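You operate a simulated robot arm through the tools that you are given. There is no shell and no other tool. Be economical: measure what you need, move in short steps, check, and stop when the job is done.

The job below is to be done with a simulated robot arm. You get a single attempt, and the scene is never put back.

## Task
Put the empty bags marked "starter mash" from the shelf under the steel bench on top of the brown box on the top of the parts bench. Put the pouch on the top of the short load away on the top of the pouch bench. Put the seal labelled "92" from the top of the short load on the top of the film bench and the seal labelled "57" on the back of the high bench. Fetch the funnel from the top of the film bench and set it on the back of the high bench. Push the film gate shut. Put the grease cup labelled "27" from the top of the tall load on the top of the short load and the grease cup that says "72" on the top of the pouch bench. Take the orange lens and put it on the shelf of the pouch bench. Fetch the pan from the top of the parts bench and set it on the folded cover. Fetch the blue lens and set it in the purple bin. Any order will do. Set down upright: seal, grease cup.

It is judged by the outcome, as a careful person would: the job done as asked, and still so three seconds after it is handed in. It fails if anything else is knocked over, pushed out of place, dropped, spilled or broken. A push-on lid holds only when it is set on centred and level and pressed home; a screw cap is set on level and turned clockwise until tight.

## Robot
A 7-joint arm with a vacuum gripper on a trunk, on a base that drives. Base frame: it is fixed to the floor where the robot stands at the start and does not move with it; the origin is under the middle of the robot, x ahead of it, y to its left, z up; the surface under the hand at the start is at about z = 0.26. Readings come in m, rad, newtons and seconds.
Its first joint turns from -2.601 to 2.601 rad. Places, roughly: back of the high bench (190x15 cm) [-1.98, -5.62, 0.86]; blue lens (7x7x6 cm) [-2.5, -1.2, 0.8]; brown box [-2.5, 0.25, 0.75]; empty bags [0.75, 0, 0.25]; film gate [-5.5, -5.2, 0.6]; folded cover (24x30x3 cm) [-2.5, 0.5, 0.8]; funnel [-6, -6.25, 0.75]; grease cup [-5.25, -4, 0.75]; orange lens (7x7x6 cm) [-2.6, -0.1, 0.8]; pan (8x16x5 cm) [-2.4, -0.1, 0.8]; pouch [-4.25, -6.25, 0.75]; purple bin (24x17x9 cm) [-2.5, -1.5, 0.8]; seal [-4.5, -6.25, 0.75]; shelf of the pouch bench [-2.4, -1.4, 0.2]; top of the film bench [-6.1, -6.2, 0.8]; top of the pouch bench [-2.4, -1.4, 0.8]; top of the short load [-4.4, -6.3, 0.7]. Payload 1.06 kg.
Tool frame: the origin (TCP) lies in the middle of the cups' lips, and z points out of the cups. The gripper has 1 cup of 0.024 m across, covering 0.024 by 0.024 m (tool x, y); the bellows give 0.008 m. With the vacuum on, a cup seals on a smooth face that it is pressed against (1 to 4 N); it does not hold porous or soft things. The pull reaches 23 N.
Orientation is told as [roll, pitch, yaw] about the base's x, y, z axes, in that order, counted from this pose: with the cups facing straight down, the tool's x points along the base's -x, its y along +y and its z along -z.

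## Interface
- The arm moves only by the tool drive_tool. Its arguments are lists of equal length, an entry for each row: "slide": the shift along the base's x, y, z in m, a list of three; "rotation": the turn, a rotation vector about the base's x, y, z in rad, a list of three. In form: {"slide": [[x, y, z], ...], "rotation": [[rx, ry, rz], ...]}. A call has 1 to 10 rows; each row shifts and turns the commanded pose from where the row before left it. "vacuum" is the vacuum: 1 switches it on, 0 off, set as the call begins (left out, the last holds). Rows are played at 5 a second. More than 0.05 m and 0.15 rad between two rows, or a gripper value outside its range, and nothing of the call is played. Where a pose cannot be reached the arm comes as near as it can. A force on the tool above 40 N (or 10 N above the force at the start of the call, whichever is more), or a blocked arm, ends the call early, and 0.2 s more pass. The pull builds up within a second once a cup has sealed. Time passes only in rows, and 0.2 s behind the last, so rows that do not move give it time. It gives the time, the measured TCP pose, the force on the tool (base axes) and the pull of the vacuum at its end, in the units of the frame above (readings bear some noise), with the torque about the TCP (base axes, N m) and any sound that the robot's microphone picked up, and new pictures: "views" is both (left out), scene, wrist or none.
- Cameras (640 x 400 px; columns grow to the right, rows downward): "scene" is now at [0.0318, 0.1606, 1.2707]; the picture's right is [-0.17, -0.99, -0.00], its down [-0.75, 0.13, -0.65] and it looks along [0.64, -0.11, -0.76] (base axes); focal length 295 px, centre (320, 200). "wrist" rides on the gripper at [0.078, 0.019, -0.096] in the tool frame; the picture's right is [-0.24, 0.97, 0.00], its down [-0.71, -0.17, -0.69] and it looks along [-0.67, -0.16, 0.73] (tool axes); focal length 243 px, centre (320, 200). There is no depth. A picture from a camera that has moved, and an enlarged one, comes with that camera's place and axes in the base frame and with its lens. The place of the scene camera against the robot may be out by one fixed shift of up to 0.018 m in any direction.
- lift_body(by): slides the trunk up (or, below 0, down) by that many m; the arm and the scene camera ride with it, the base frame stays. It gives what a move gives, with no picture.
- base_move(legs): drives the robot by 1 to 6 legs, each [ahead, turn to the left] in m and rad, along the robot's own axes; the way and the turn of a leg run together, so that a leg with both is an arc; at most 1.5 m and 3.142 rad a leg. The arm and the cameras ride along, it lands a little off, and it stops where it bumps. It gives what a move gives, and a new picture of the scene camera.
- turn_head(pan, tilt): turns the head with the scene camera to pan (to the left, within 2.705 rad either way) and tilt (down, from -0.506 to 1.204), counted from straight ahead of the robot. It gives what a move gives, and a new picture of the scene camera.
- inspect(camera, box): a new picture of the part [left, top, right, bottom] of that camera's present view, enlarged. The clock stands still meanwhile.
- hand_in(): hands the job in; it is judged then, once.

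Go step by step. Nothing tells you exact positions but the pictures and the camera data: compare them with the known pose of the tool, close in by small moves and look again before you grip or let go. The budget is 535 turns and 360 pictures, counting those below and the enlarged ones. Unless the task says otherwise, let go and move clear before handing in, and close with one line.

The tools are called after "Call:" as a command line: name --argument value ..., lists and objects as JSON in quotes. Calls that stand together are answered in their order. drive_tool: Moves the arm, as the interface text tells. Its arguments: {"type":"object","properties":{"slide":{"type":"array"},"rotation":{"type":"array"},"vacuum":{"type":"number"},"views":{"type":"string","enum":["both","scene","wrist","none"]}},"required":["slide","rotation"]} The other tools are called the same way: lift_body (by) slides the trunk up or down; base_move (legs) drives the base; turn_head (pan, tilt) turns the head that bears the scene camera; inspect (camera, box) takes an enlarged picture of a part of a camera's view; hand_in () hands the job in.

At the start:

```text
time_s: 0.0
tcp_pos: [0.6456, -0.1577, 0.4458]
ee_rot: [0.012, 0.04, -0.002]
ft_force: [0.1, -0.2, -0.7]
wrist_torque: [0.03, 0.03, 0.0]
pull: 0.1
trunk travel left (down, up): [-0.35, 0.36]
robot x, y, heading: [-0.0031, 0.0018, -0.007]
head pan, tilt: [-0.162, 0.859]
```

scene: 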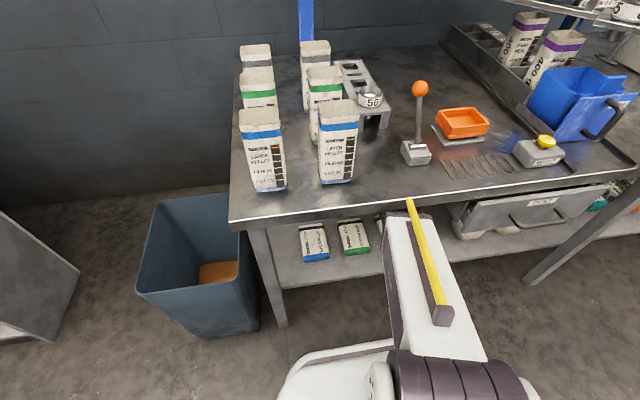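
wrist: 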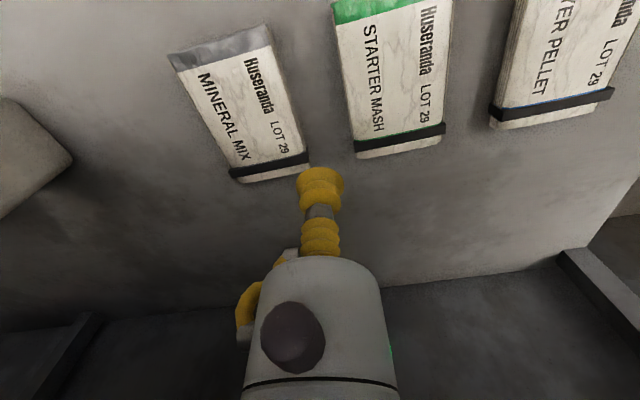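

I see three flat bundles on the shelf. "STARTER MASH" (green end) is just left of the tool. I'll shift over it while keeping my height.

Call:
drive_tool --slide '[[0, 0.04, 0], [0, 0.035, 0]]' --rotation '[[0, 0, 0], [0, 0, 0]]' --views "both"

```text
time_s: 0.8
tcp_pos: [0.6347, -0.0861, 0.4331]
ee_rot: [-0.013, 0.071, -0.033]
ft_force: [0.3, 0.1, -0.5]
wrist_torque: [0.04, 0.0, 0.04]
pull: 0.0
trunk travel left (down, up): [-0.35, 0.36]
robot x, y, heading: [-0.003, -0.0027, -0.053]
head pan, tilt: [-0.162, 0.859]
stopped in row 2: the arm was blocked; the commanded pose is now the measured one
camera scene: at [0.0373, 0.0835, 1.2973], right [-0.21, -0.98, -0.06], down [-0.74, 0.2, -0.64], along [0.64, -0.09, -0.77], focal length 295 px, centre (320, 200)
camera wrist: at [0.5636, -0.065, 0.5338], right [0.27, 0.96, -0.03], down [0.75, -0.19, 0.63], along [0.61, -0.19, -0.77], focal length 243 px, centre (320, 200)
```

scene: 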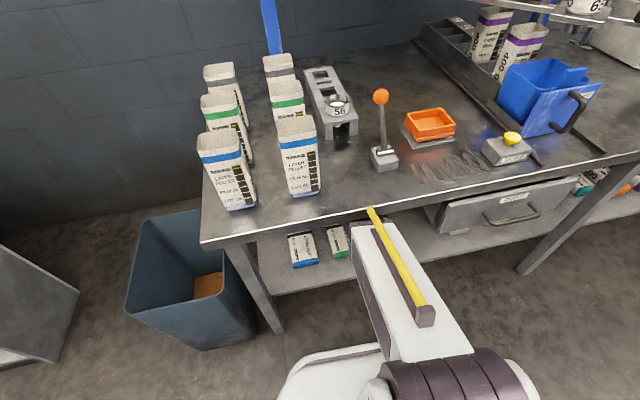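
wrist: 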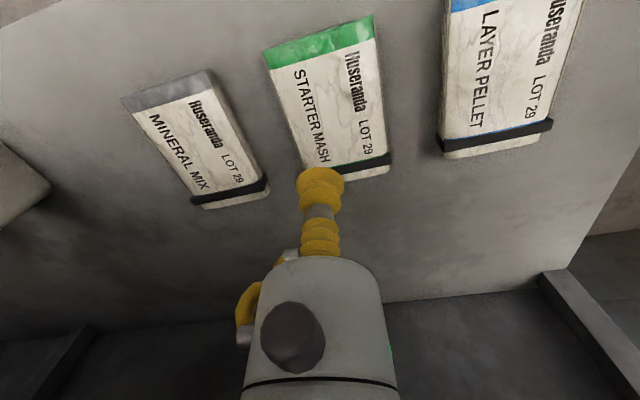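

The arm was blocked and the robot shoved aside slightly, so something touched. I'll back off the way I came and check.

Call:
drive_tool --slide '[[0, -0.03, 0], [0, 0, 0]]' --rotation '[[0, 0, 0], [0, 0, 0]]' --views "scene"

```text
time_s: 1.4
tcp_pos: [0.6362, -0.1041, 0.4368]
ee_rot: [-0.017, 0.071, -0.02]
ft_force: [-0.3, -0.6, 0.0]
wrist_torque: [-0.03, 0.0, 0.0]
pull: 0.2
trunk travel left (down, up): [-0.35, 0.36]
robot x, y, heading: [-0.0002, 0.0007, -0.046]
head pan, tilt: [-0.162, 0.859]
camera scene: at [0.0369, 0.1206, 1.2903], right [-0.21, -0.98, -0.03], down [-0.74, 0.18, -0.65], along [0.64, -0.11, -0.76], focal length 295 px, centre (320, 200)
```

scene: 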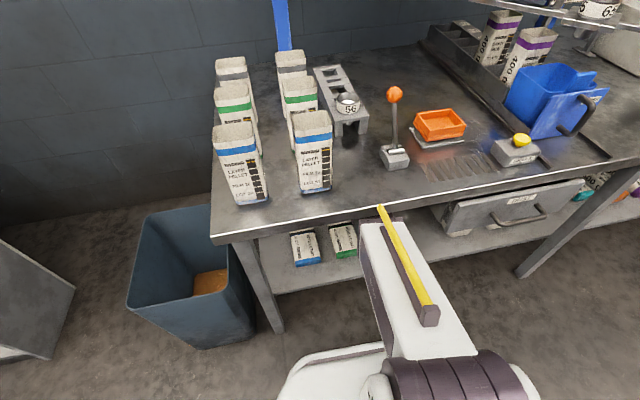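

The forearm seems to be jammed up against the bench edge from below. Lowering the trunk a little should free it.

Call:
lift_body --by -0.05

Call:
inspect --camera "scene" --box '[200, 150, 520, 400]'

```text
time_s: 2.3
tcp_pos: [0.6387, -0.1019, 0.4028]
ee_rot: [-0.026, 0.052, -0.018]
ft_force: [0.2, -0.4, -0.1]
wrist_torque: [0.01, 0.03, -0.01]
pull: 0.1
trunk travel left (down, up): [-0.3, 0.41]
robot x, y, heading: [-0.005, -0.0012, -0.024]
head pan, tilt: [-0.162, 0.859]
```

```text
1.60 times, centred on (360, 275) of scene
camera zoom: at [0.0287, 0.1597, 1.2382], right [-0.19, -0.98, 0.0], down [-0.74, 0.14, -0.65], along [0.64, -0.12, -0.76], focal length 472 px, centre (256, 80)
```

zoom: 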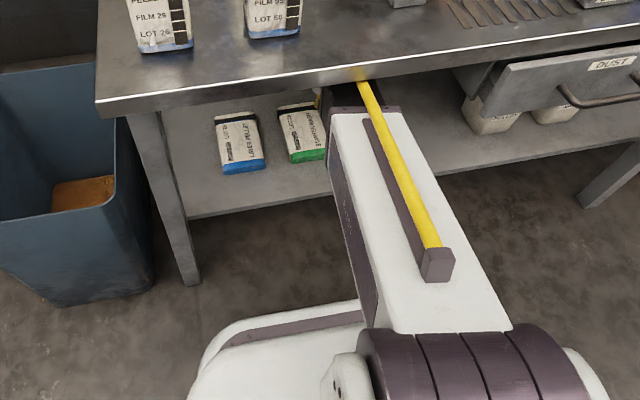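

The robot stands level again. I'll lower another 5 cm for clearance.

Call:
lift_body --by -0.05

Call:
drive_tool --slide '[[0, 0.01, 0], [0, 0, 0]]' --rotation '[[0, 0, 0], [0, 0, 0]]'

```text
time_s: 3.2
tcp_pos: [0.6385, -0.1018, 0.3519]
ee_rot: [-0.026, 0.054, -0.017]
ft_force: [0.5, 0.2, -0.3]
wrist_torque: [0.02, 0.0, 0.03]
pull: 0.0
trunk travel left (down, up): [-0.25, 0.46]
robot x, y, heading: [0.0018, -0.0016, -0.029]
head pan, tilt: [-0.162, 0.859]
```

```text
time_s: 3.8
tcp_pos: [0.6385, -0.0916, 0.351]
ee_rot: [-0.025, 0.054, -0.016]
ft_force: [-0.2, -0.1, -0.2]
wrist_torque: [0.02, -0.02, -0.01]
pull: 0.1
trunk travel left (down, up): [-0.25, 0.46]
robot x, y, heading: [0.0001, -0.0001, -0.028]
head pan, tilt: [-0.162, 0.859]
camera scene: at [0.0286, 0.1597, 1.1877], right [-0.19, -0.98, 0.0], down [-0.74, 0.14, -0.65], along [0.64, -0.12, -0.76], focal length 295 px, centre (320, 200)
camera wrist: at [0.5654, -0.0697, 0.4505], right [0.25, 0.97, -0.04], down [0.74, -0.17, 0.65], along [0.62, -0.19, -0.76], focal length 243 px, centre (320, 200)
```

scene: 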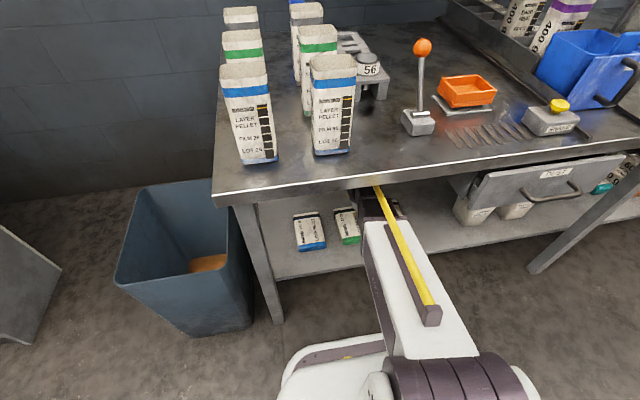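
wrist: 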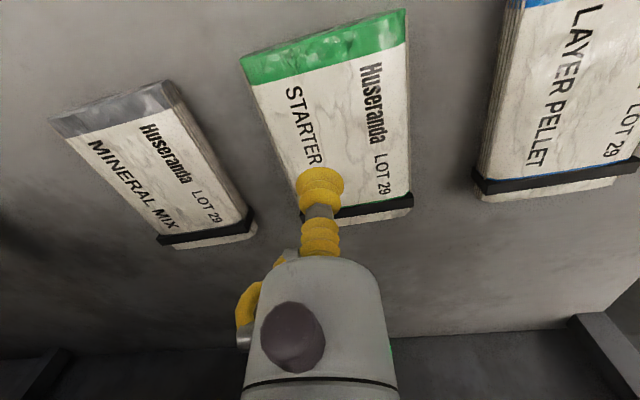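

The starter-mash bundle's centre is at about (0.649, -0.084). I'll level the tool, centre it and lower it.

Call:
drive_tool --slide '[[0.01, 0.008, 0], [0, 0, -0.02], [0, 0, -0.015], [0, 0, 0]]' --rotation '[[0.025, -0.054, 0], [0, 0, 0], [0, 0, 0], [0, 0, 0]]' --vacuum 1 --views "wrist"

```text
time_s: 4.8
tcp_pos: [0.6482, -0.0851, 0.316]
ee_rot: [-0.001, 0.0, -0.018]
ft_force: [-0.1, 0.4, 0.1]
wrist_torque: [0.05, -0.02, -0.01]
pull: 0.0
trunk travel left (down, up): [-0.25, 0.46]
robot x, y, heading: [-0.0034, -0.002, -0.024]
head pan, tilt: [-0.162, 0.859]
camera wrist: at [0.5701, -0.0651, 0.4122], right [0.25, 0.97, 0.0], down [0.7, -0.18, 0.69], along [0.66, -0.17, -0.73], focal length 243 px, centre (320, 200)
```

wrist: 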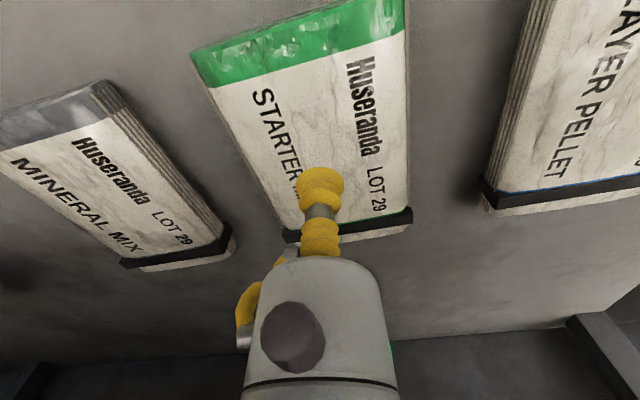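

Call:
drive_tool --slide '[[0, 0, -0.01], [0, 0, -0.005], [0, 0, -0.004], [0, 0, -0.003], [0, 0, 0], [0, 0, 0]]' --rotation '[[0, 0, 0], [0, 0, 0], [0, 0, 0], [0, 0, 0], [0, 0, 0], [0, 0, 0]]' --views "none"

```text
time_s: 6.2
tcp_pos: [0.6483, -0.0836, 0.2942]
ee_rot: [-0.001, 0.001, -0.018]
ft_force: [0.7, -0.3, -0.5]
wrist_torque: [0.0, 0.0, -0.01]
pull: 0.0
trunk travel left (down, up): [-0.25, 0.46]
robot x, y, heading: [-0.0051, -0.0009, -0.027]
head pan, tilt: [-0.162, 0.859]
```

Call:
drive_tool --slide '[[0, 0, -0.005], [0, 0, -0.004], [0, 0, -0.003], [0, 0, 0], [0, 0, 0]]' --rotation '[[0, 0, 0], [0, 0, 0], [0, 0, 0], [0, 0, 0], [0, 0, 0]]' --views "wrist"

```text
time_s: 7.4
tcp_pos: [0.6495, -0.0831, 0.2832]
ee_rot: [-0.001, 0.0, -0.018]
ft_force: [-0.7, -1.0, 15.3]
wrist_torque: [0.02, 0.01, -0.06]
pull: 22.9
trunk travel left (down, up): [-0.25, 0.46]
robot x, y, heading: [-0.0006, 0.0005, -0.03]
head pan, tilt: [-0.162, 0.859]
camera wrist: at [0.5698, -0.064, 0.3789], right [0.25, 0.97, 0.0], down [0.7, -0.18, 0.69], along [0.66, -0.17, -0.73], focal length 243 px, centre (320, 200)
```

wrist: 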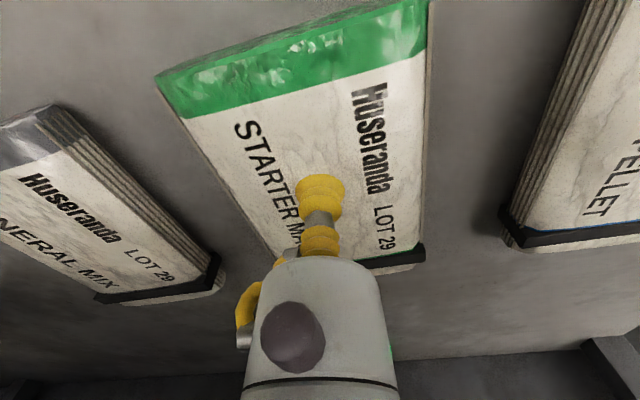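

Sealed firmly. Lifting slightly, then backing the robot out.

Call:
drive_tool --slide '[[0, 0, 0.01], [0, 0, 0.015], [0, 0, 0.02], [0, 0, 0]]' --rotation '[[0, 0, 0], [0, 0, 0], [0, 0, 0], [0, 0, 0]]' --views "wrist"

```text
time_s: 8.4
tcp_pos: [0.6485, -0.0844, 0.3272]
ee_rot: [0.0, 0.0, -0.018]
ft_force: [-0.2, -0.2, -1.7]
wrist_torque: [0.01, 0.04, -0.02]
pull: 23.7
trunk travel left (down, up): [-0.25, 0.46]
robot x, y, heading: [0.002, -0.0068, -0.028]
head pan, tilt: [-0.162, 0.859]
camera wrist: at [0.5696, -0.0647, 0.4224], right [0.25, 0.97, 0.0], down [0.71, -0.18, 0.68], along [0.66, -0.17, -0.73], focal length 243 px, centre (320, 200)
```

wrist: 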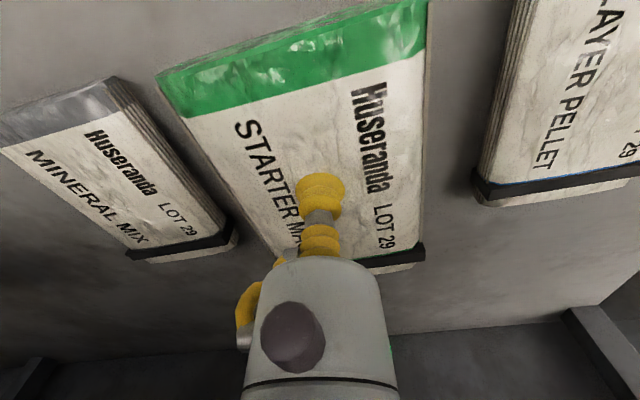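

The bundle is held. Backing away from the bench.

Call:
base_move --legs '[[-0.5, 0]]'

```text
time_s: 11.4
tcp_pos: [0.1509, -0.071, 0.3266]
ee_rot: [0.0, -0.001, -0.015]
ft_force: [-0.8, 0.0, -1.6]
wrist_torque: [0.01, 0.01, 0.01]
pull: 22.8
trunk travel left (down, up): [-0.25, 0.46]
robot x, y, heading: [-0.4987, 0.0137, -0.033]
head pan, tilt: [-0.162, 0.859]
camera scene: at [-0.4675, 0.1746, 1.1877], right [-0.19, -0.98, 0.0], down [-0.74, 0.14, -0.65], along [0.64, -0.12, -0.76], focal length 295 px, centre (320, 200)
```

scene: 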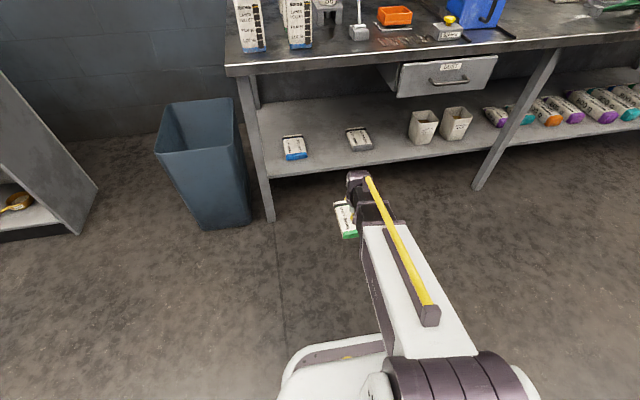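

Clear. Now raise the trunk and turn the robot around to face the parts bench.

Call:
lift_body --by 0.4

Call:
base_move --legs '[[0, 3.1]]'

Call:
turn_head --pan 0 --tilt 0.4

```text
time_s: 15.2
tcp_pos: [0.151, -0.0696, 0.726]
ee_rot: [0.0, 0.0, -0.016]
ft_force: [-0.3, 0.2, -2.1]
wrist_torque: [0.0, 0.06, -0.03]
pull: 23.1
trunk travel left (down, up): [-0.65, 0.06]
robot x, y, heading: [-0.5002, 0.0143, -0.033]
head pan, tilt: [-0.162, 0.859]
```

```text
time_s: 22.8
tcp_pos: [-1.1389, 0.153, 0.7273]
ee_rot: [-0.001, 0.0, 3.04]
ft_force: [-1.3, -0.7, -2.0]
wrist_torque: [0.0, -0.02, -0.04]
pull: 22.9
trunk travel left (down, up): [-0.65, 0.06]
robot x, y, heading: [-0.5023, 0.0135, 3.028]
head pan, tilt: [-0.162, 0.859]
camera scene: at [-0.5535, -0.1347, 1.5877], right [0.27, 0.96, 0.0], down [0.73, -0.21, -0.65], along [-0.63, 0.18, -0.76], focal length 295 px, centre (320, 200)
```

scene: 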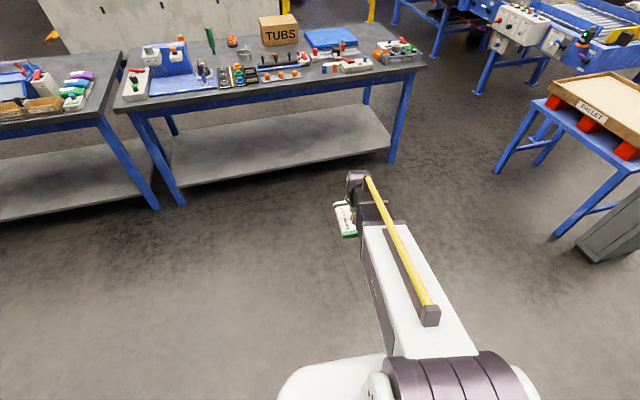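

```text
time_s: 23.7
tcp_pos: [-1.1387, 0.1544, 0.7266]
ee_rot: [-0.001, -0.001, 3.04]
ft_force: [-0.7, 0.2, -2.0]
wrist_torque: [0.0, -0.05, 0.03]
pull: 22.8
trunk travel left (down, up): [-0.65, 0.06]
robot x, y, heading: [-0.4991, 0.0144, 3.031]
head pan, tilt: [0.0, 0.4]
camera scene: at [-0.5707, -0.1454, 1.6273], right [0.11, 0.99, 0.0], down [0.39, -0.04, -0.92], along [-0.91, 0.1, -0.39], focal length 295 px, centre (320, 200)
```

scene: 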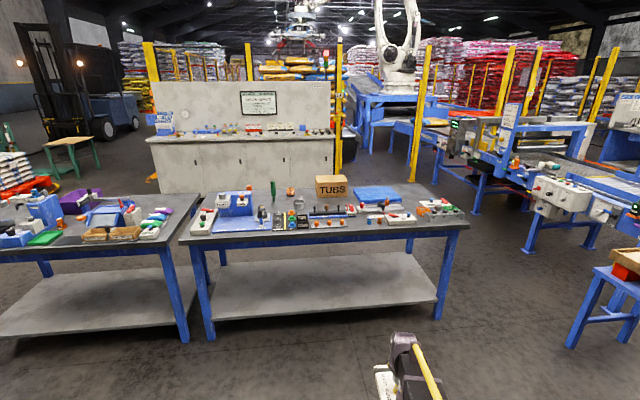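

The parts bench is ahead, with the brown TUBS box and the folded blue cover beside it. I'll raise the load well above the bench before approaching.

Call:
drive_tool --slide '[[0, 0, 0.04], [0, 0, 0.05], [0, 0, 0.05], [0, 0, 0.05], [0, 0, 0.05], [0, 0, 0.05], [0, 0, 0.05], [0, 0, 0.02]]' --rotation '[[0, 0, 0], [0, 0, 0], [0, 0, 0], [0, 0, 0], [0, 0, 0], [0, 0, 0], [0, 0, 0], [0, 0, 0]]' --views "none"

Call:
base_move --legs '[[0.9, 0]]'

Call:
turn_head --pan 0 --tilt 0.65

```text
time_s: 25.5
tcp_pos: [-1.1392, 0.152, 1.0874]
ee_rot: [-0.001, 0.0, 3.041]
ft_force: [0.0, 0.3, -1.9]
wrist_torque: [-0.03, 0.01, -0.02]
pull: 23.5
trunk travel left (down, up): [-0.65, 0.06]
robot x, y, heading: [-0.4992, 0.012, 3.03]
head pan, tilt: [0.0, 0.4]
```

```text
time_s: 30.3
tcp_pos: [-2.0533, 0.2389, 1.0858]
ee_rot: [-0.001, 0.0, 3.057]
ft_force: [-0.2, 0.0, -1.4]
wrist_torque: [-0.01, -0.03, 0.03]
pull: 22.7
trunk travel left (down, up): [-0.65, 0.06]
robot x, y, heading: [-1.4082, 0.1129, 3.044]
head pan, tilt: [0.0, 0.4]
camera scene: at [-1.4796, -0.0496, 1.6274], right [0.1, 1.0, 0.0], down [0.39, -0.04, -0.92], along [-0.92, 0.09, -0.39], focal length 295 px, centre (320, 200)
```

scene: 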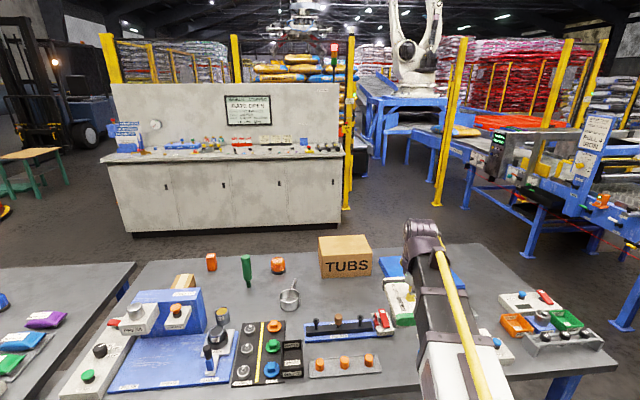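

```text
time_s: 31.1
tcp_pos: [-2.0526, 0.2379, 1.0865]
ee_rot: [0.0, -0.001, 3.058]
ft_force: [0.0, 0.9, -1.5]
wrist_torque: [0.04, 0.0, 0.06]
pull: 22.7
trunk travel left (down, up): [-0.65, 0.06]
robot x, y, heading: [-1.409, 0.112, 3.04]
head pan, tilt: [0.0, 0.649]
camera scene: at [-1.4738, -0.0501, 1.605], right [0.1, 1.0, 0.0], down [0.6, -0.06, -0.8], along [-0.79, 0.08, -0.6], focal length 295 px, centre (320, 200)
```

scene: 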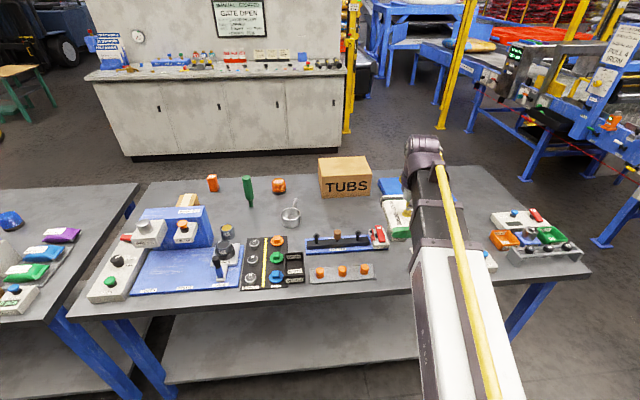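

Box: front face near x≈-2.55, y≈0.19, top z≈0.9. I'll drive nearer, then extend over it.

Call:
base_move --legs '[[0.27, 0]]'

```text
time_s: 33.0
tcp_pos: [-2.3254, 0.2672, 1.0871]
ee_rot: [0.0, 0.001, 3.054]
ft_force: [0.5, 0.2, -1.5]
wrist_torque: [0.0, -0.03, -0.02]
pull: 23.2
trunk travel left (down, up): [-0.65, 0.06]
robot x, y, heading: [-1.6821, 0.1389, 3.044]
head pan, tilt: [0.0, 0.649]
camera scene: at [-1.7467, -0.0228, 1.6049], right [0.1, 0.99, 0.0], down [0.6, -0.06, -0.8], along [-0.79, 0.08, -0.6], focal length 295 px, centre (320, 200)
```

scene: 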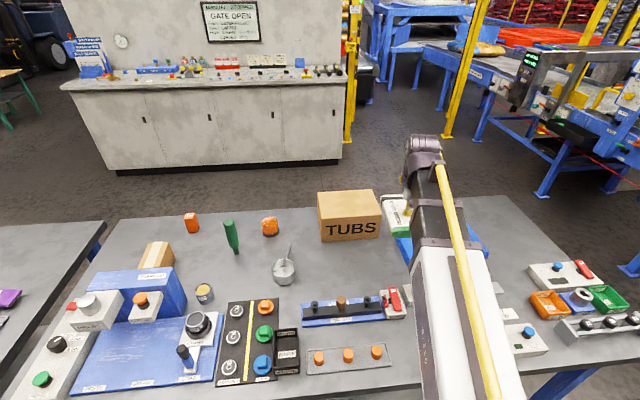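

Box centre is at about (-2.63, 0.185), top ≈0.906. Extending over it.

Call:
drive_tool --slide '[[-0.03, -0.012, 0], [-0.04, -0.012, 0], [-0.04, -0.012, 0], [-0.04, -0.012, 0], [-0.04, -0.012, 0], [-0.04, -0.012, 0], [-0.04, -0.01, 0], [-0.025, 0, 0], [0, 0, 0]]' --rotation '[[0, 0, 0], [0, 0, 0], [0, 0, 0], [0, 0, 0], [0, 0, 0], [0, 0, 0], [0, 0, 0], [0, 0, 0], [0, 0, 0]]'

```text
time_s: 35.0
tcp_pos: [-2.6197, 0.1848, 1.0848]
ee_rot: [0.0, 0.001, 3.055]
ft_force: [0.2, -0.1, -1.6]
wrist_torque: [0.0, 0.01, 0.01]
pull: 22.8
trunk travel left (down, up): [-0.65, 0.06]
robot x, y, heading: [-1.6815, 0.1352, 3.04]
head pan, tilt: [0.0, 0.649]
camera scene: at [-1.7466, -0.0228, 1.6049], right [0.1, 0.99, 0.0], down [0.6, -0.06, -0.8], along [-0.79, 0.08, -0.6], focal length 295 px, centre (320, 200)
camera wrist: at [-2.545, 0.1593, 1.1812], right [-0.32, -0.95, 0.0], down [-0.69, 0.23, 0.68], along [-0.65, 0.22, -0.73], focal length 243 px, centre (320, 200)
```

scene: 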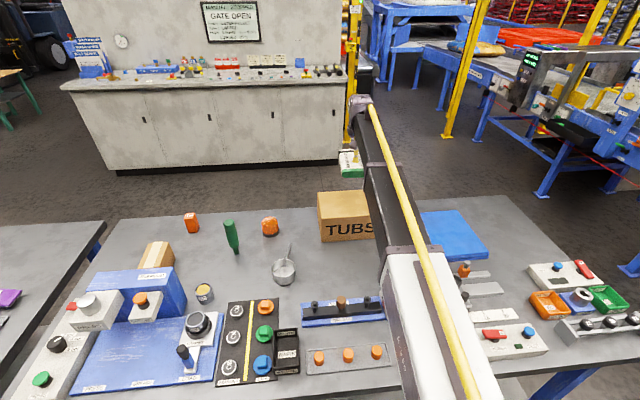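
wrist: 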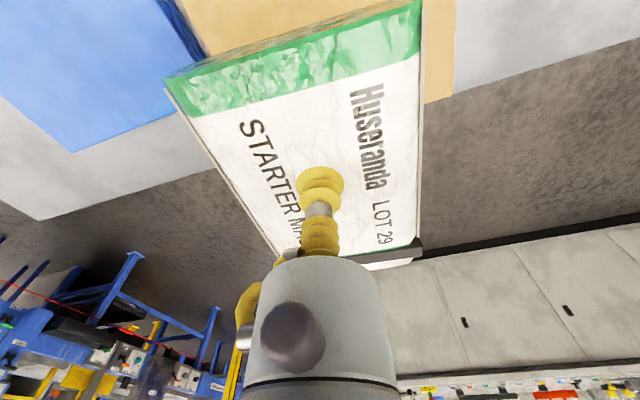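

The bundle is over the box. Lowering towards it.

Call:
drive_tool --slide '[[0, -0.008, -0.03], [0, 0, -0.04], [0, 0, -0.03], [0, 0, -0.02], [0, 0, -0.01], [0, 0, 0]]' --rotation '[[0, 0, 0], [0, 0, 0], [0, 0, 0], [0, 0, 0], [0, 0, 0], [0, 0, 0]]'

```text
time_s: 36.4
tcp_pos: [-2.6209, 0.1783, 0.9565]
ee_rot: [0.0, 0.0, 3.055]
ft_force: [0.5, 0.7, -1.2]
wrist_torque: [-0.02, -0.03, -0.04]
pull: 22.2
trunk travel left (down, up): [-0.65, 0.06]
robot x, y, heading: [-1.6825, 0.1394, 3.04]
head pan, tilt: [0.0, 0.649]
camera scene: at [-1.7466, -0.0228, 1.6049], right [0.1, 0.99, 0.0], down [0.6, -0.06, -0.8], along [-0.79, 0.08, -0.6], focal length 295 px, centre (320, 200)
camera wrist: at [-2.5457, 0.1517, 1.0531], right [-0.32, -0.95, 0.0], down [-0.69, 0.23, 0.69], along [-0.65, 0.22, -0.73], focal length 243 px, centre (320, 200)
```

scene: 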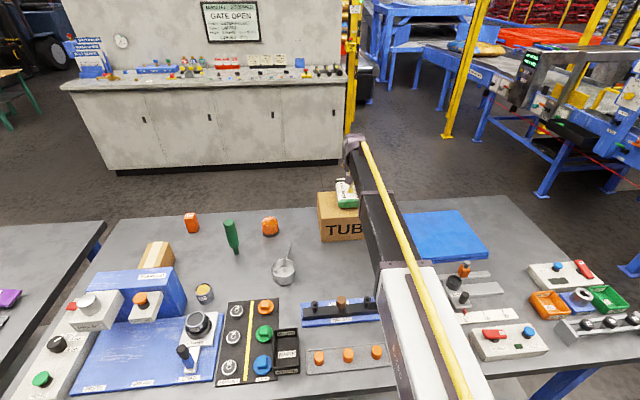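
wrist: 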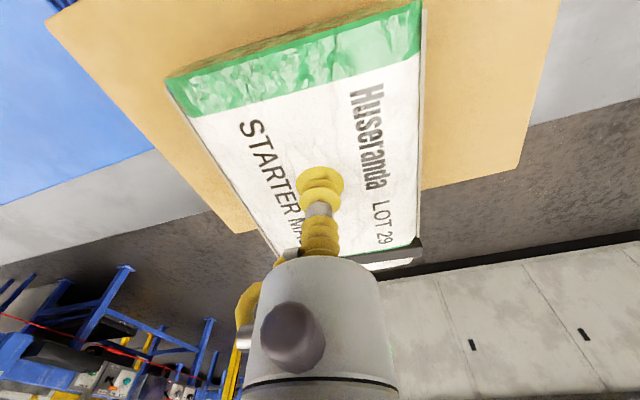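

Bag is slightly towards the back edge; shift 15 mm forward and settle it.

Call:
drive_tool --slide '[[0.015, -0.008, 0], [0, 0, -0.01], [0, 0, -0.006], [0, 0, -0.004], [0, 0, -0.003], [0, 0, 0]]' --rotation '[[0, 0, 0], [0, 0, 0], [0, 0, 0], [0, 0, 0], [0, 0, 0], [0, 0, 0]]' --views "none"

```text
time_s: 37.7
tcp_pos: [-2.6044, 0.1698, 0.9385]
ee_rot: [0.0, -0.006, 3.054]
ft_force: [4.0, 0.4, 17.6]
wrist_torque: [-0.06, -0.06, -0.03]
pull: 22.8
trunk travel left (down, up): [-0.65, 0.06]
robot x, y, heading: [-1.6807, 0.1395, 3.038]
head pan, tilt: [0.0, 0.649]
stopped in row 6: the force on the tool passed its limit at 42 N (the readings are from after the stop); the commanded pose is now the measured one
```

Contact made; release and rise.

Call:
drive_tool --slide '[[0, 0, 0.003], [0, 0, 0], [0, 0, 0], [0, 0, 0], [0, 0, 0.005], [0, 0, 0.01], [0, 0, 0.03], [0, 0, 0.05], [0, 0, 0.05]]' --rotation '[[0, 0, 0], [0, 0, 0], [0, 0, 0], [0, 0, 0], [0, 0, 0], [0, 0, 0], [0, 0, 0], [0, 0, 0], [0, 0, 0]]' --vacuum 0

```text
time_s: 39.7
tcp_pos: [-2.6078, 0.1711, 1.0864]
ee_rot: [-0.002, -0.005, 3.054]
ft_force: [-0.2, 0.3, -0.4]
wrist_torque: [0.0, 0.02, -0.04]
pull: 0.0
trunk travel left (down, up): [-0.65, 0.06]
robot x, y, heading: [-1.683, 0.1381, 3.037]
head pan, tilt: [0.0, 0.649]
camera scene: at [-1.7465, -0.0228, 1.6048], right [0.1, 0.99, 0.0], down [0.6, -0.06, -0.8], along [-0.79, 0.08, -0.6], focal length 295 px, centre (320, 200)
camera wrist: at [-2.5312, 0.1441, 1.1823], right [-0.32, -0.95, 0.0], down [-0.69, 0.23, 0.69], along [-0.65, 0.22, -0.73], focal length 243 px, centre (320, 200)
```

scene: 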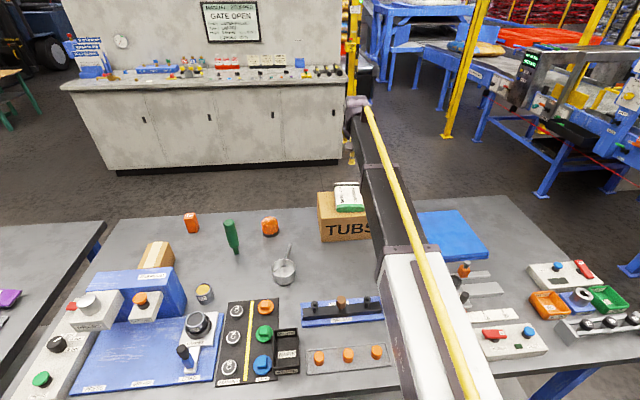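
wrist: 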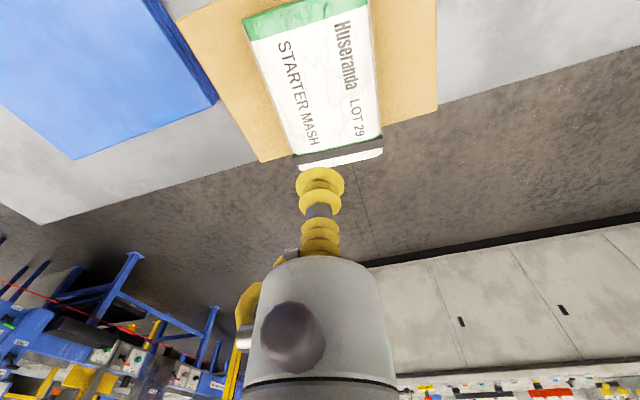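

The bags are on the box. Next, look closely at the pan, the cover and the orange lens.

Call:
inspect --camera "scene" --box '[170, 190, 350, 302]'

Call:
inspect --camera "scene" --box '[380, 190, 620, 340]'

```text
3.56 times, centred on (260, 246) of scene
camera zoom: at [-1.7465, -0.0228, 1.6048], right [0.1, 0.99, 0.0], down [0.6, -0.06, -0.8], along [-0.79, 0.08, -0.6], focal length 1049 px, centre (533, 36)
```

zoom: 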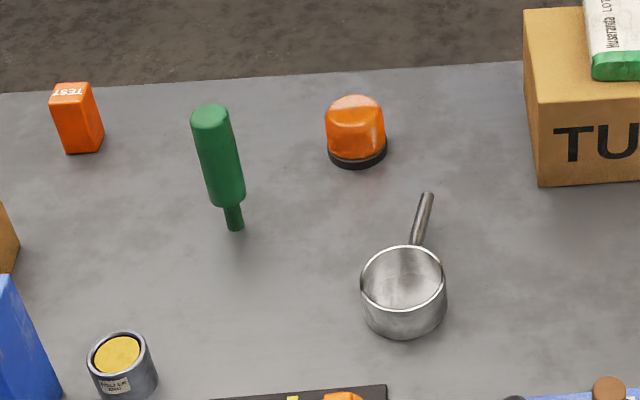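

```text
2.67 times, centred on (500, 265) of scene
camera zoom: at [-1.7465, -0.0228, 1.6048], right [0.1, 0.99, 0.0], down [0.6, -0.06, -0.8], along [-0.79, 0.08, -0.6], focal length 787 px, centre (-160, 27)
```

zoom: 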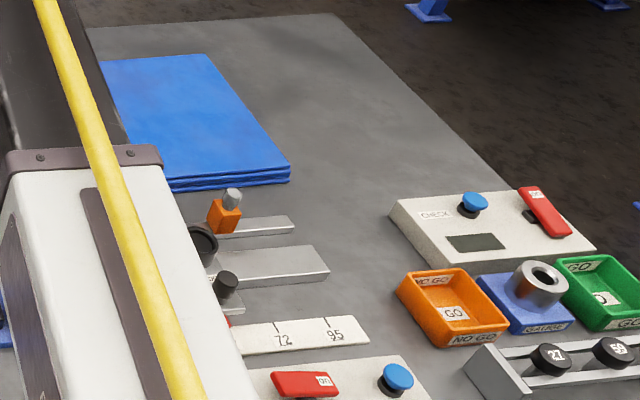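

The pan is empty and open; I'll suck on its inside bottom at about (-2.415, -0.08). Moving over it.

Call:
drive_tool --slide '[[0.027, -0.036, 0], [0.027, -0.036, 0], [0.027, -0.036, 0], [0.027, -0.036, 0], [0.027, -0.036, 0], [0.027, -0.036, 0], [0.03, -0.035, 0], [0, 0, -0.04], [0, 0, -0.04], [0, 0, 0]]' --rotation '[[0, 0, 0], [0, 0, 0], [0, 0, 0], [0, 0, 0], [0, 0, 0], [0, 0, 0], [0, 0, 0], [0, 0, 0], [0, 0, 0], [0, 0, 0]]'

```text
time_s: 41.9
tcp_pos: [-2.4122, -0.0811, 1.0039]
ee_rot: [0.001, -0.006, 3.053]
ft_force: [-0.3, 0.2, -0.4]
wrist_torque: [-0.02, 0.01, 0.03]
pull: 0.1
trunk travel left (down, up): [-0.65, 0.06]
robot x, y, heading: [-1.6825, 0.1376, 3.04]
head pan, tilt: [0.0, 0.649]
camera scene: at [-1.7467, -0.0229, 1.6049], right [0.1, 0.99, 0.0], down [0.6, -0.06, -0.8], along [-0.79, 0.08, -0.6], focal length 295 px, centre (320, 200)
camera wrist: at [-2.3367, -0.1075, 1.0996], right [-0.32, -0.95, 0.0], down [-0.69, 0.23, 0.69], along [-0.65, 0.22, -0.72], focal length 243 px, centre (320, 200)
```

scene: 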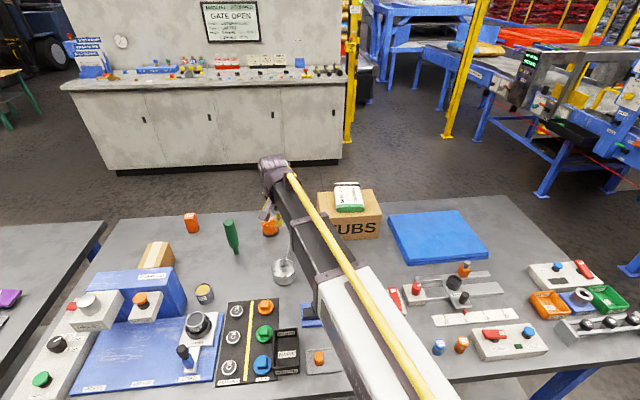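
wrist: 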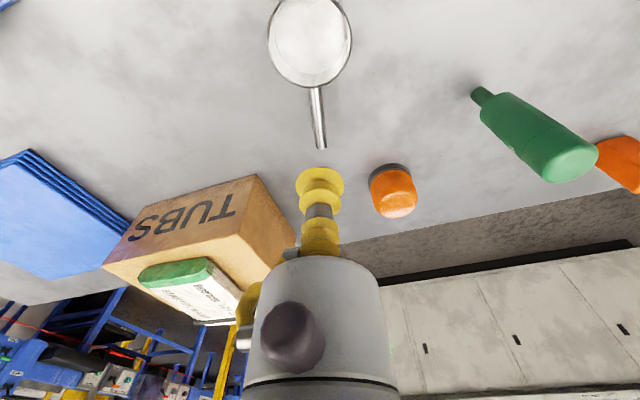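

Call:
drive_tool --slide '[[0.03, 0, 0], [0, 0, -0.04], [0, 0, -0.03], [0, 0, 0]]' --rotation '[[0, 0.006, 0], [0, 0, 0], [0, 0, 0], [0, 0, 0]]'

```text
time_s: 42.9
tcp_pos: [-2.3838, -0.0809, 0.9333]
ee_rot: [0.0, -0.01, 3.052]
ft_force: [-0.1, -0.2, 0.9]
wrist_torque: [-0.03, -0.01, -0.01]
pull: 0.0
trunk travel left (down, up): [-0.65, 0.06]
robot x, y, heading: [-1.6799, 0.1397, 3.04]
head pan, tilt: [0.0, 0.649]
camera scene: at [-1.7467, -0.0229, 1.6049], right [0.1, 0.99, 0.0], down [0.6, -0.06, -0.8], along [-0.79, 0.08, -0.6], focal length 295 px, centre (320, 200)
camera wrist: at [-2.3073, -0.1082, 1.028], right [-0.32, -0.95, 0.0], down [-0.68, 0.23, 0.69], along [-0.66, 0.22, -0.72], focal length 243 px, centre (320, 200)
```

scene: 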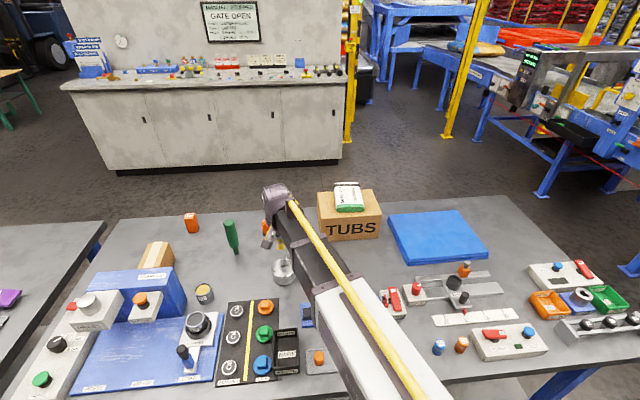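
wrist: 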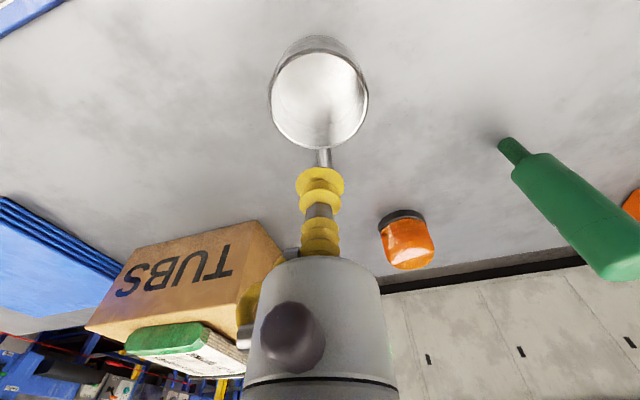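

Call:
drive_tool --slide '[[0.012, -0.005, 0], [0, 0, -0.04], [0, 0, -0.03], [0, 0, 0]]' --rotation '[[0, -0.01, 0], [0, 0, 0], [0, 0, 0], [0, 0, 0]]' --views "wrist"

```text
time_s: 43.9
tcp_pos: [-2.3719, -0.0857, 0.8626]
ee_rot: [0.002, 0.0, 3.053]
ft_force: [0.2, -0.2, 0.5]
wrist_torque: [-0.03, 0.04, -0.01]
pull: 0.0
trunk travel left (down, up): [-0.65, 0.06]
robot x, y, heading: [-1.6835, 0.1382, 3.041]
head pan, tilt: [0.0, 0.649]
camera wrist: at [-2.2972, -0.112, 0.9588], right [-0.32, -0.95, 0.0], down [-0.69, 0.23, 0.69], along [-0.65, 0.22, -0.73], focal length 243 px, centre (320, 200)
```

wrist: 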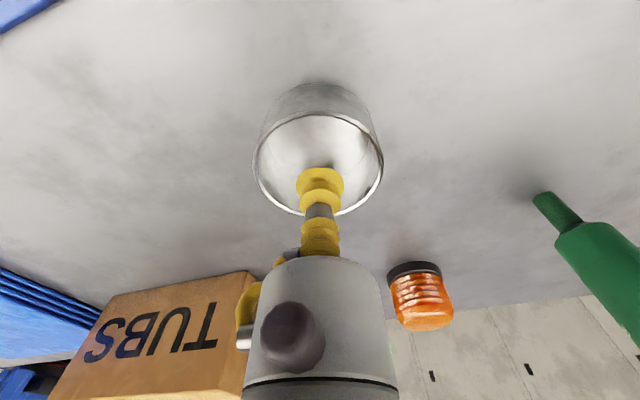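

Centred over the pan. Lowering inside.

Call:
drive_tool --slide '[[0, 0, -0.03], [0, 0, -0.015], [0, 0, -0.005], [0, 0, -0.004], [0, 0, 0], [0, 0, 0]]' --rotation '[[0, 0, 0], [0, 0, 0], [0, 0, 0], [0, 0, 0], [0, 0, 0], [0, 0, 0]]' --vacuum 1 --views "wrist"

```text
time_s: 45.3
tcp_pos: [-2.3734, -0.0857, 0.8106]
ee_rot: [-0.001, 0.001, 3.053]
ft_force: [0.4, 0.5, 0.3]
wrist_torque: [0.01, 0.04, 0.01]
pull: 0.0
trunk travel left (down, up): [-0.65, 0.06]
robot x, y, heading: [-1.6835, 0.1369, 3.039]
head pan, tilt: [0.0, 0.649]
camera wrist: at [-2.297, -0.1119, 0.9059], right [-0.32, -0.95, 0.0], down [-0.69, 0.23, 0.69], along [-0.65, 0.22, -0.73], focal length 243 px, centre (320, 200)
```

wrist: 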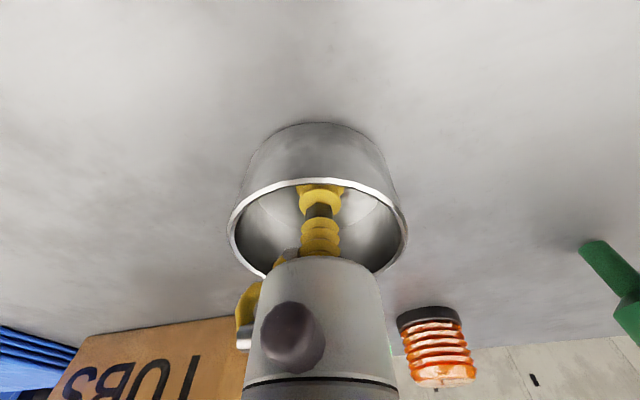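

Call:
drive_tool --slide '[[0, 0, -0.004], [0, 0, -0.004], [0, 0, -0.003], [0, 0, 0], [0, 0, 0]]' --rotation '[[0, 0, 0], [0, 0, 0], [0, 0, 0], [0, 0, 0], [0, 0, 0]]' --views "none"

```text
time_s: 46.5
tcp_pos: [-2.3717, -0.0855, 0.7995]
ee_rot: [0.0, -0.002, 3.053]
ft_force: [-5.6, -1.3, 14.5]
wrist_torque: [0.01, 0.01, 0.0]
pull: 23.4
trunk travel left (down, up): [-0.65, 0.06]
robot x, y, heading: [-1.6774, 0.1364, 3.04]
head pan, tilt: [0.0, 0.649]
```

Sealed on the pan. Lift it and carry it to the folded cover.

Call:
drive_tool --slide '[[0, 0, 0.015], [0, 0, 0.03], [0, 0, 0.04], [0, 0, 0.04], [0, 0, 0.04], [0, 0, 0.04], [0, 0.04, 0], [0, 0.05, 0], [0, 0.05, 0]]' --rotation '[[0, 0, 0], [0, 0, 0], [0, 0, 0], [0, 0, 0], [0, 0, 0], [0, 0, 0], [0, 0, 0], [0, 0, 0], [0, 0, 0]]' --views "scene"

Call:
drive_tool --slide '[[-0.01, 0.05, 0], [-0.01, 0.045, 0], [-0.01, 0.045, 0], [-0.01, 0.045, 0], [-0.01, 0.045, 0], [-0.01, 0.045, 0], [-0.01, 0.045, 0], [-0.01, 0.045, 0], [-0.01, 0.045, 0], [0, 0, 0]]' --rotation '[[0, 0, 0], [0, 0, 0], [0, 0, 0], [0, 0, 0], [0, 0, 0], [0, 0, 0], [0, 0, 0], [0, 0, 0], [0, 0, 0], [0, 0, 0]]'

```text
time_s: 48.5
tcp_pos: [-2.3729, 0.0525, 1.0042]
ee_rot: [-0.001, 0.0, 3.052]
ft_force: [-1.1, 0.1, -1.0]
wrist_torque: [-0.01, -0.05, -0.01]
pull: 22.4
trunk travel left (down, up): [-0.65, 0.06]
robot x, y, heading: [-1.6837, 0.138, 3.038]
head pan, tilt: [0.0, 0.649]
camera scene: at [-1.7466, -0.0226, 1.6049], right [0.1, 0.99, 0.0], down [0.6, -0.06, -0.8], along [-0.79, 0.08, -0.6], focal length 295 px, centre (320, 200)
```

scene: 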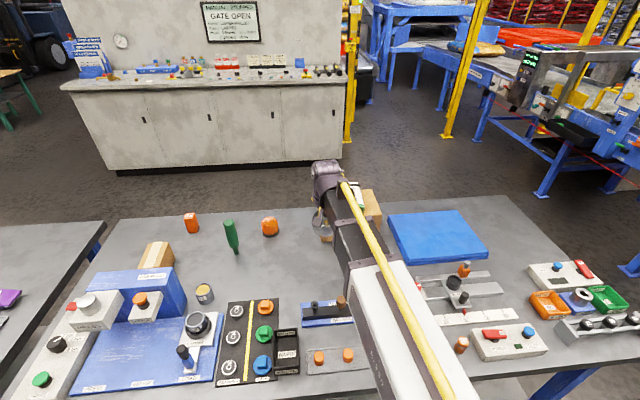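

```text
refused: row 1 steps farther than a row can; nothing moved
```

Call:
drive_tool --slide '[[-0.01, 0.048, 0], [-0.01, 0.048, 0], [-0.01, 0.048, 0], [-0.01, 0.048, 0], [-0.01, 0.048, 0], [-0.01, 0.048, 0], [-0.01, 0.048, 0], [-0.01, 0.048, 0], [-0.01, 0.048, 0], [0, 0, 0]]' --rotation '[[0, 0, 0], [0, 0, 0], [0, 0, 0], [0, 0, 0], [0, 0, 0], [0, 0, 0], [0, 0, 0], [0, 0, 0], [0, 0, 0], [0, 0, 0]]'

```text
time_s: 50.7
tcp_pos: [-2.4601, 0.4859, 1.0032]
ee_rot: [0.0, 0.0, 3.055]
ft_force: [-0.3, -0.5, -1.9]
wrist_torque: [-0.03, -0.02, 0.0]
pull: 22.9
trunk travel left (down, up): [-0.65, 0.06]
robot x, y, heading: [-1.6812, 0.1402, 3.039]
head pan, tilt: [0.0, 0.649]
camera scene: at [-1.7466, -0.0224, 1.6049], right [0.1, 0.99, 0.0], down [0.6, -0.06, -0.8], along [-0.79, 0.08, -0.6], focal length 295 px, centre (320, 200)
camera wrist: at [-2.3844, 0.4599, 1.0985], right [-0.32, -0.95, 0.0], down [-0.69, 0.23, 0.69], along [-0.65, 0.22, -0.73], focal length 243 px, centre (320, 200)
```

scene: 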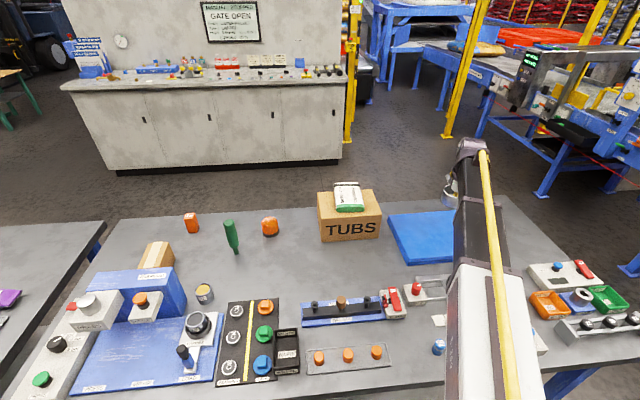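
wrist: 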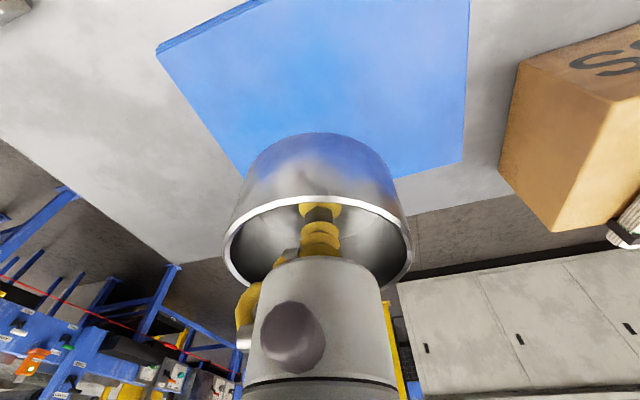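

The cover spans x -2.62…-2.38, y 0.34…0.625; the pan is well placed above it. Lowering.

Call:
drive_tool --slide '[[0, 0, -0.04], [0, 0, -0.04], [0, 0, -0.04], [0, 0, -0.03], [0, 0, -0.01], [0, 0, -0.004], [0, 0, -0.003], [0, 0, 0]]' --rotation '[[0, 0, 0], [0, 0, 0], [0, 0, 0], [0, 0, 0], [0, 0, 0], [0, 0, 0], [0, 0, 0], [0, 0, 0]]' --views "scene"

```text
time_s: 52.5
tcp_pos: [-2.4625, 0.4878, 0.8373]
ee_rot: [0.0, 0.0, 3.056]
ft_force: [-0.4, 0.7, -0.4]
wrist_torque: [-0.02, -0.04, -0.04]
pull: 23.2
trunk travel left (down, up): [-0.65, 0.06]
robot x, y, heading: [-1.6807, 0.1373, 3.044]
head pan, tilt: [0.0, 0.649]
camera scene: at [-1.7467, -0.0227, 1.6049], right [0.1, 0.99, 0.0], down [0.6, -0.06, -0.8], along [-0.79, 0.08, -0.6], focal length 295 px, centre (320, 200)
```

scene: 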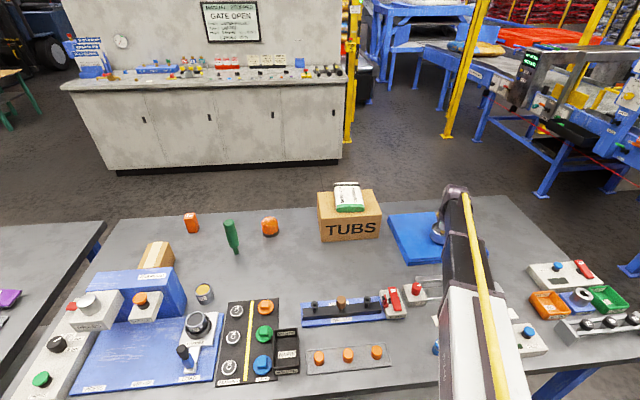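

Call:
drive_tool --slide '[[0, 0, -0.003], [0, 0, -0.003], [0, 0, -0.003], [0, 0, 0]]' --rotation '[[0, 0, 0], [0, 0, 0], [0, 0, 0], [0, 0, 0]]' --views "none"

```text
time_s: 53.5
tcp_pos: [-2.4625, 0.4874, 0.8296]
ee_rot: [-0.001, -0.004, 3.051]
ft_force: [-1.3, 3.9, 18.7]
wrist_torque: [-0.03, 0.01, -0.01]
pull: 23.4
trunk travel left (down, up): [-0.65, 0.06]
robot x, y, heading: [-1.6813, 0.1373, 3.042]
head pan, tilt: [0.0, 0.649]
```

Touching the cover; release and rise.

Call:
drive_tool --slide '[[0, 0, 0.002], [0, 0, 0], [0, 0, 0], [0, 0, 0], [0, 0, 0.005], [0, 0, 0.01], [0, 0, 0.03], [0, 0, 0.05], [0, 0, 0.05], [0, 0, 0.05]]' --rotation '[[0, 0, 0], [0, 0, 0], [0, 0, 0], [0, 0, 0], [0, 0, 0], [0, 0, 0], [0, 0, 0], [0, 0, 0], [0, 0, 0], [0, 0, 0]]' --vacuum 0 --views "wrist"

```text
time_s: 55.7
tcp_pos: [-2.4621, 0.4868, 1.0237]
ee_rot: [-0.001, 0.0, 3.054]
ft_force: [-0.2, -0.1, 0.8]
wrist_torque: [0.01, -0.02, 0.0]
pull: 0.1
trunk travel left (down, up): [-0.65, 0.06]
robot x, y, heading: [-1.6837, 0.1369, 3.045]
head pan, tilt: [0.0, 0.649]
camera wrist: at [-2.3859, 0.4603, 1.1201], right [-0.32, -0.95, 0.0], down [-0.69, 0.23, 0.69], along [-0.65, 0.22, -0.73], focal length 243 px, centre (320, 200)
```

wrist: 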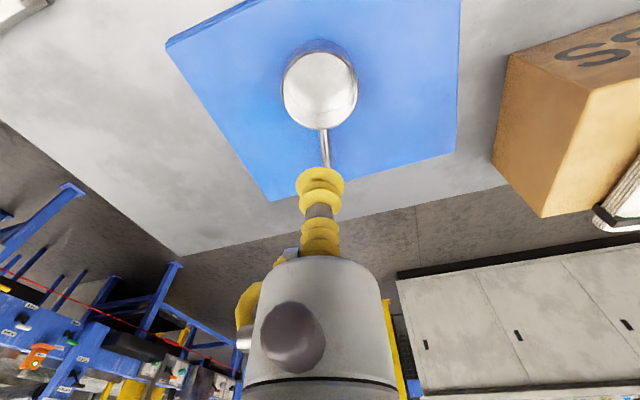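

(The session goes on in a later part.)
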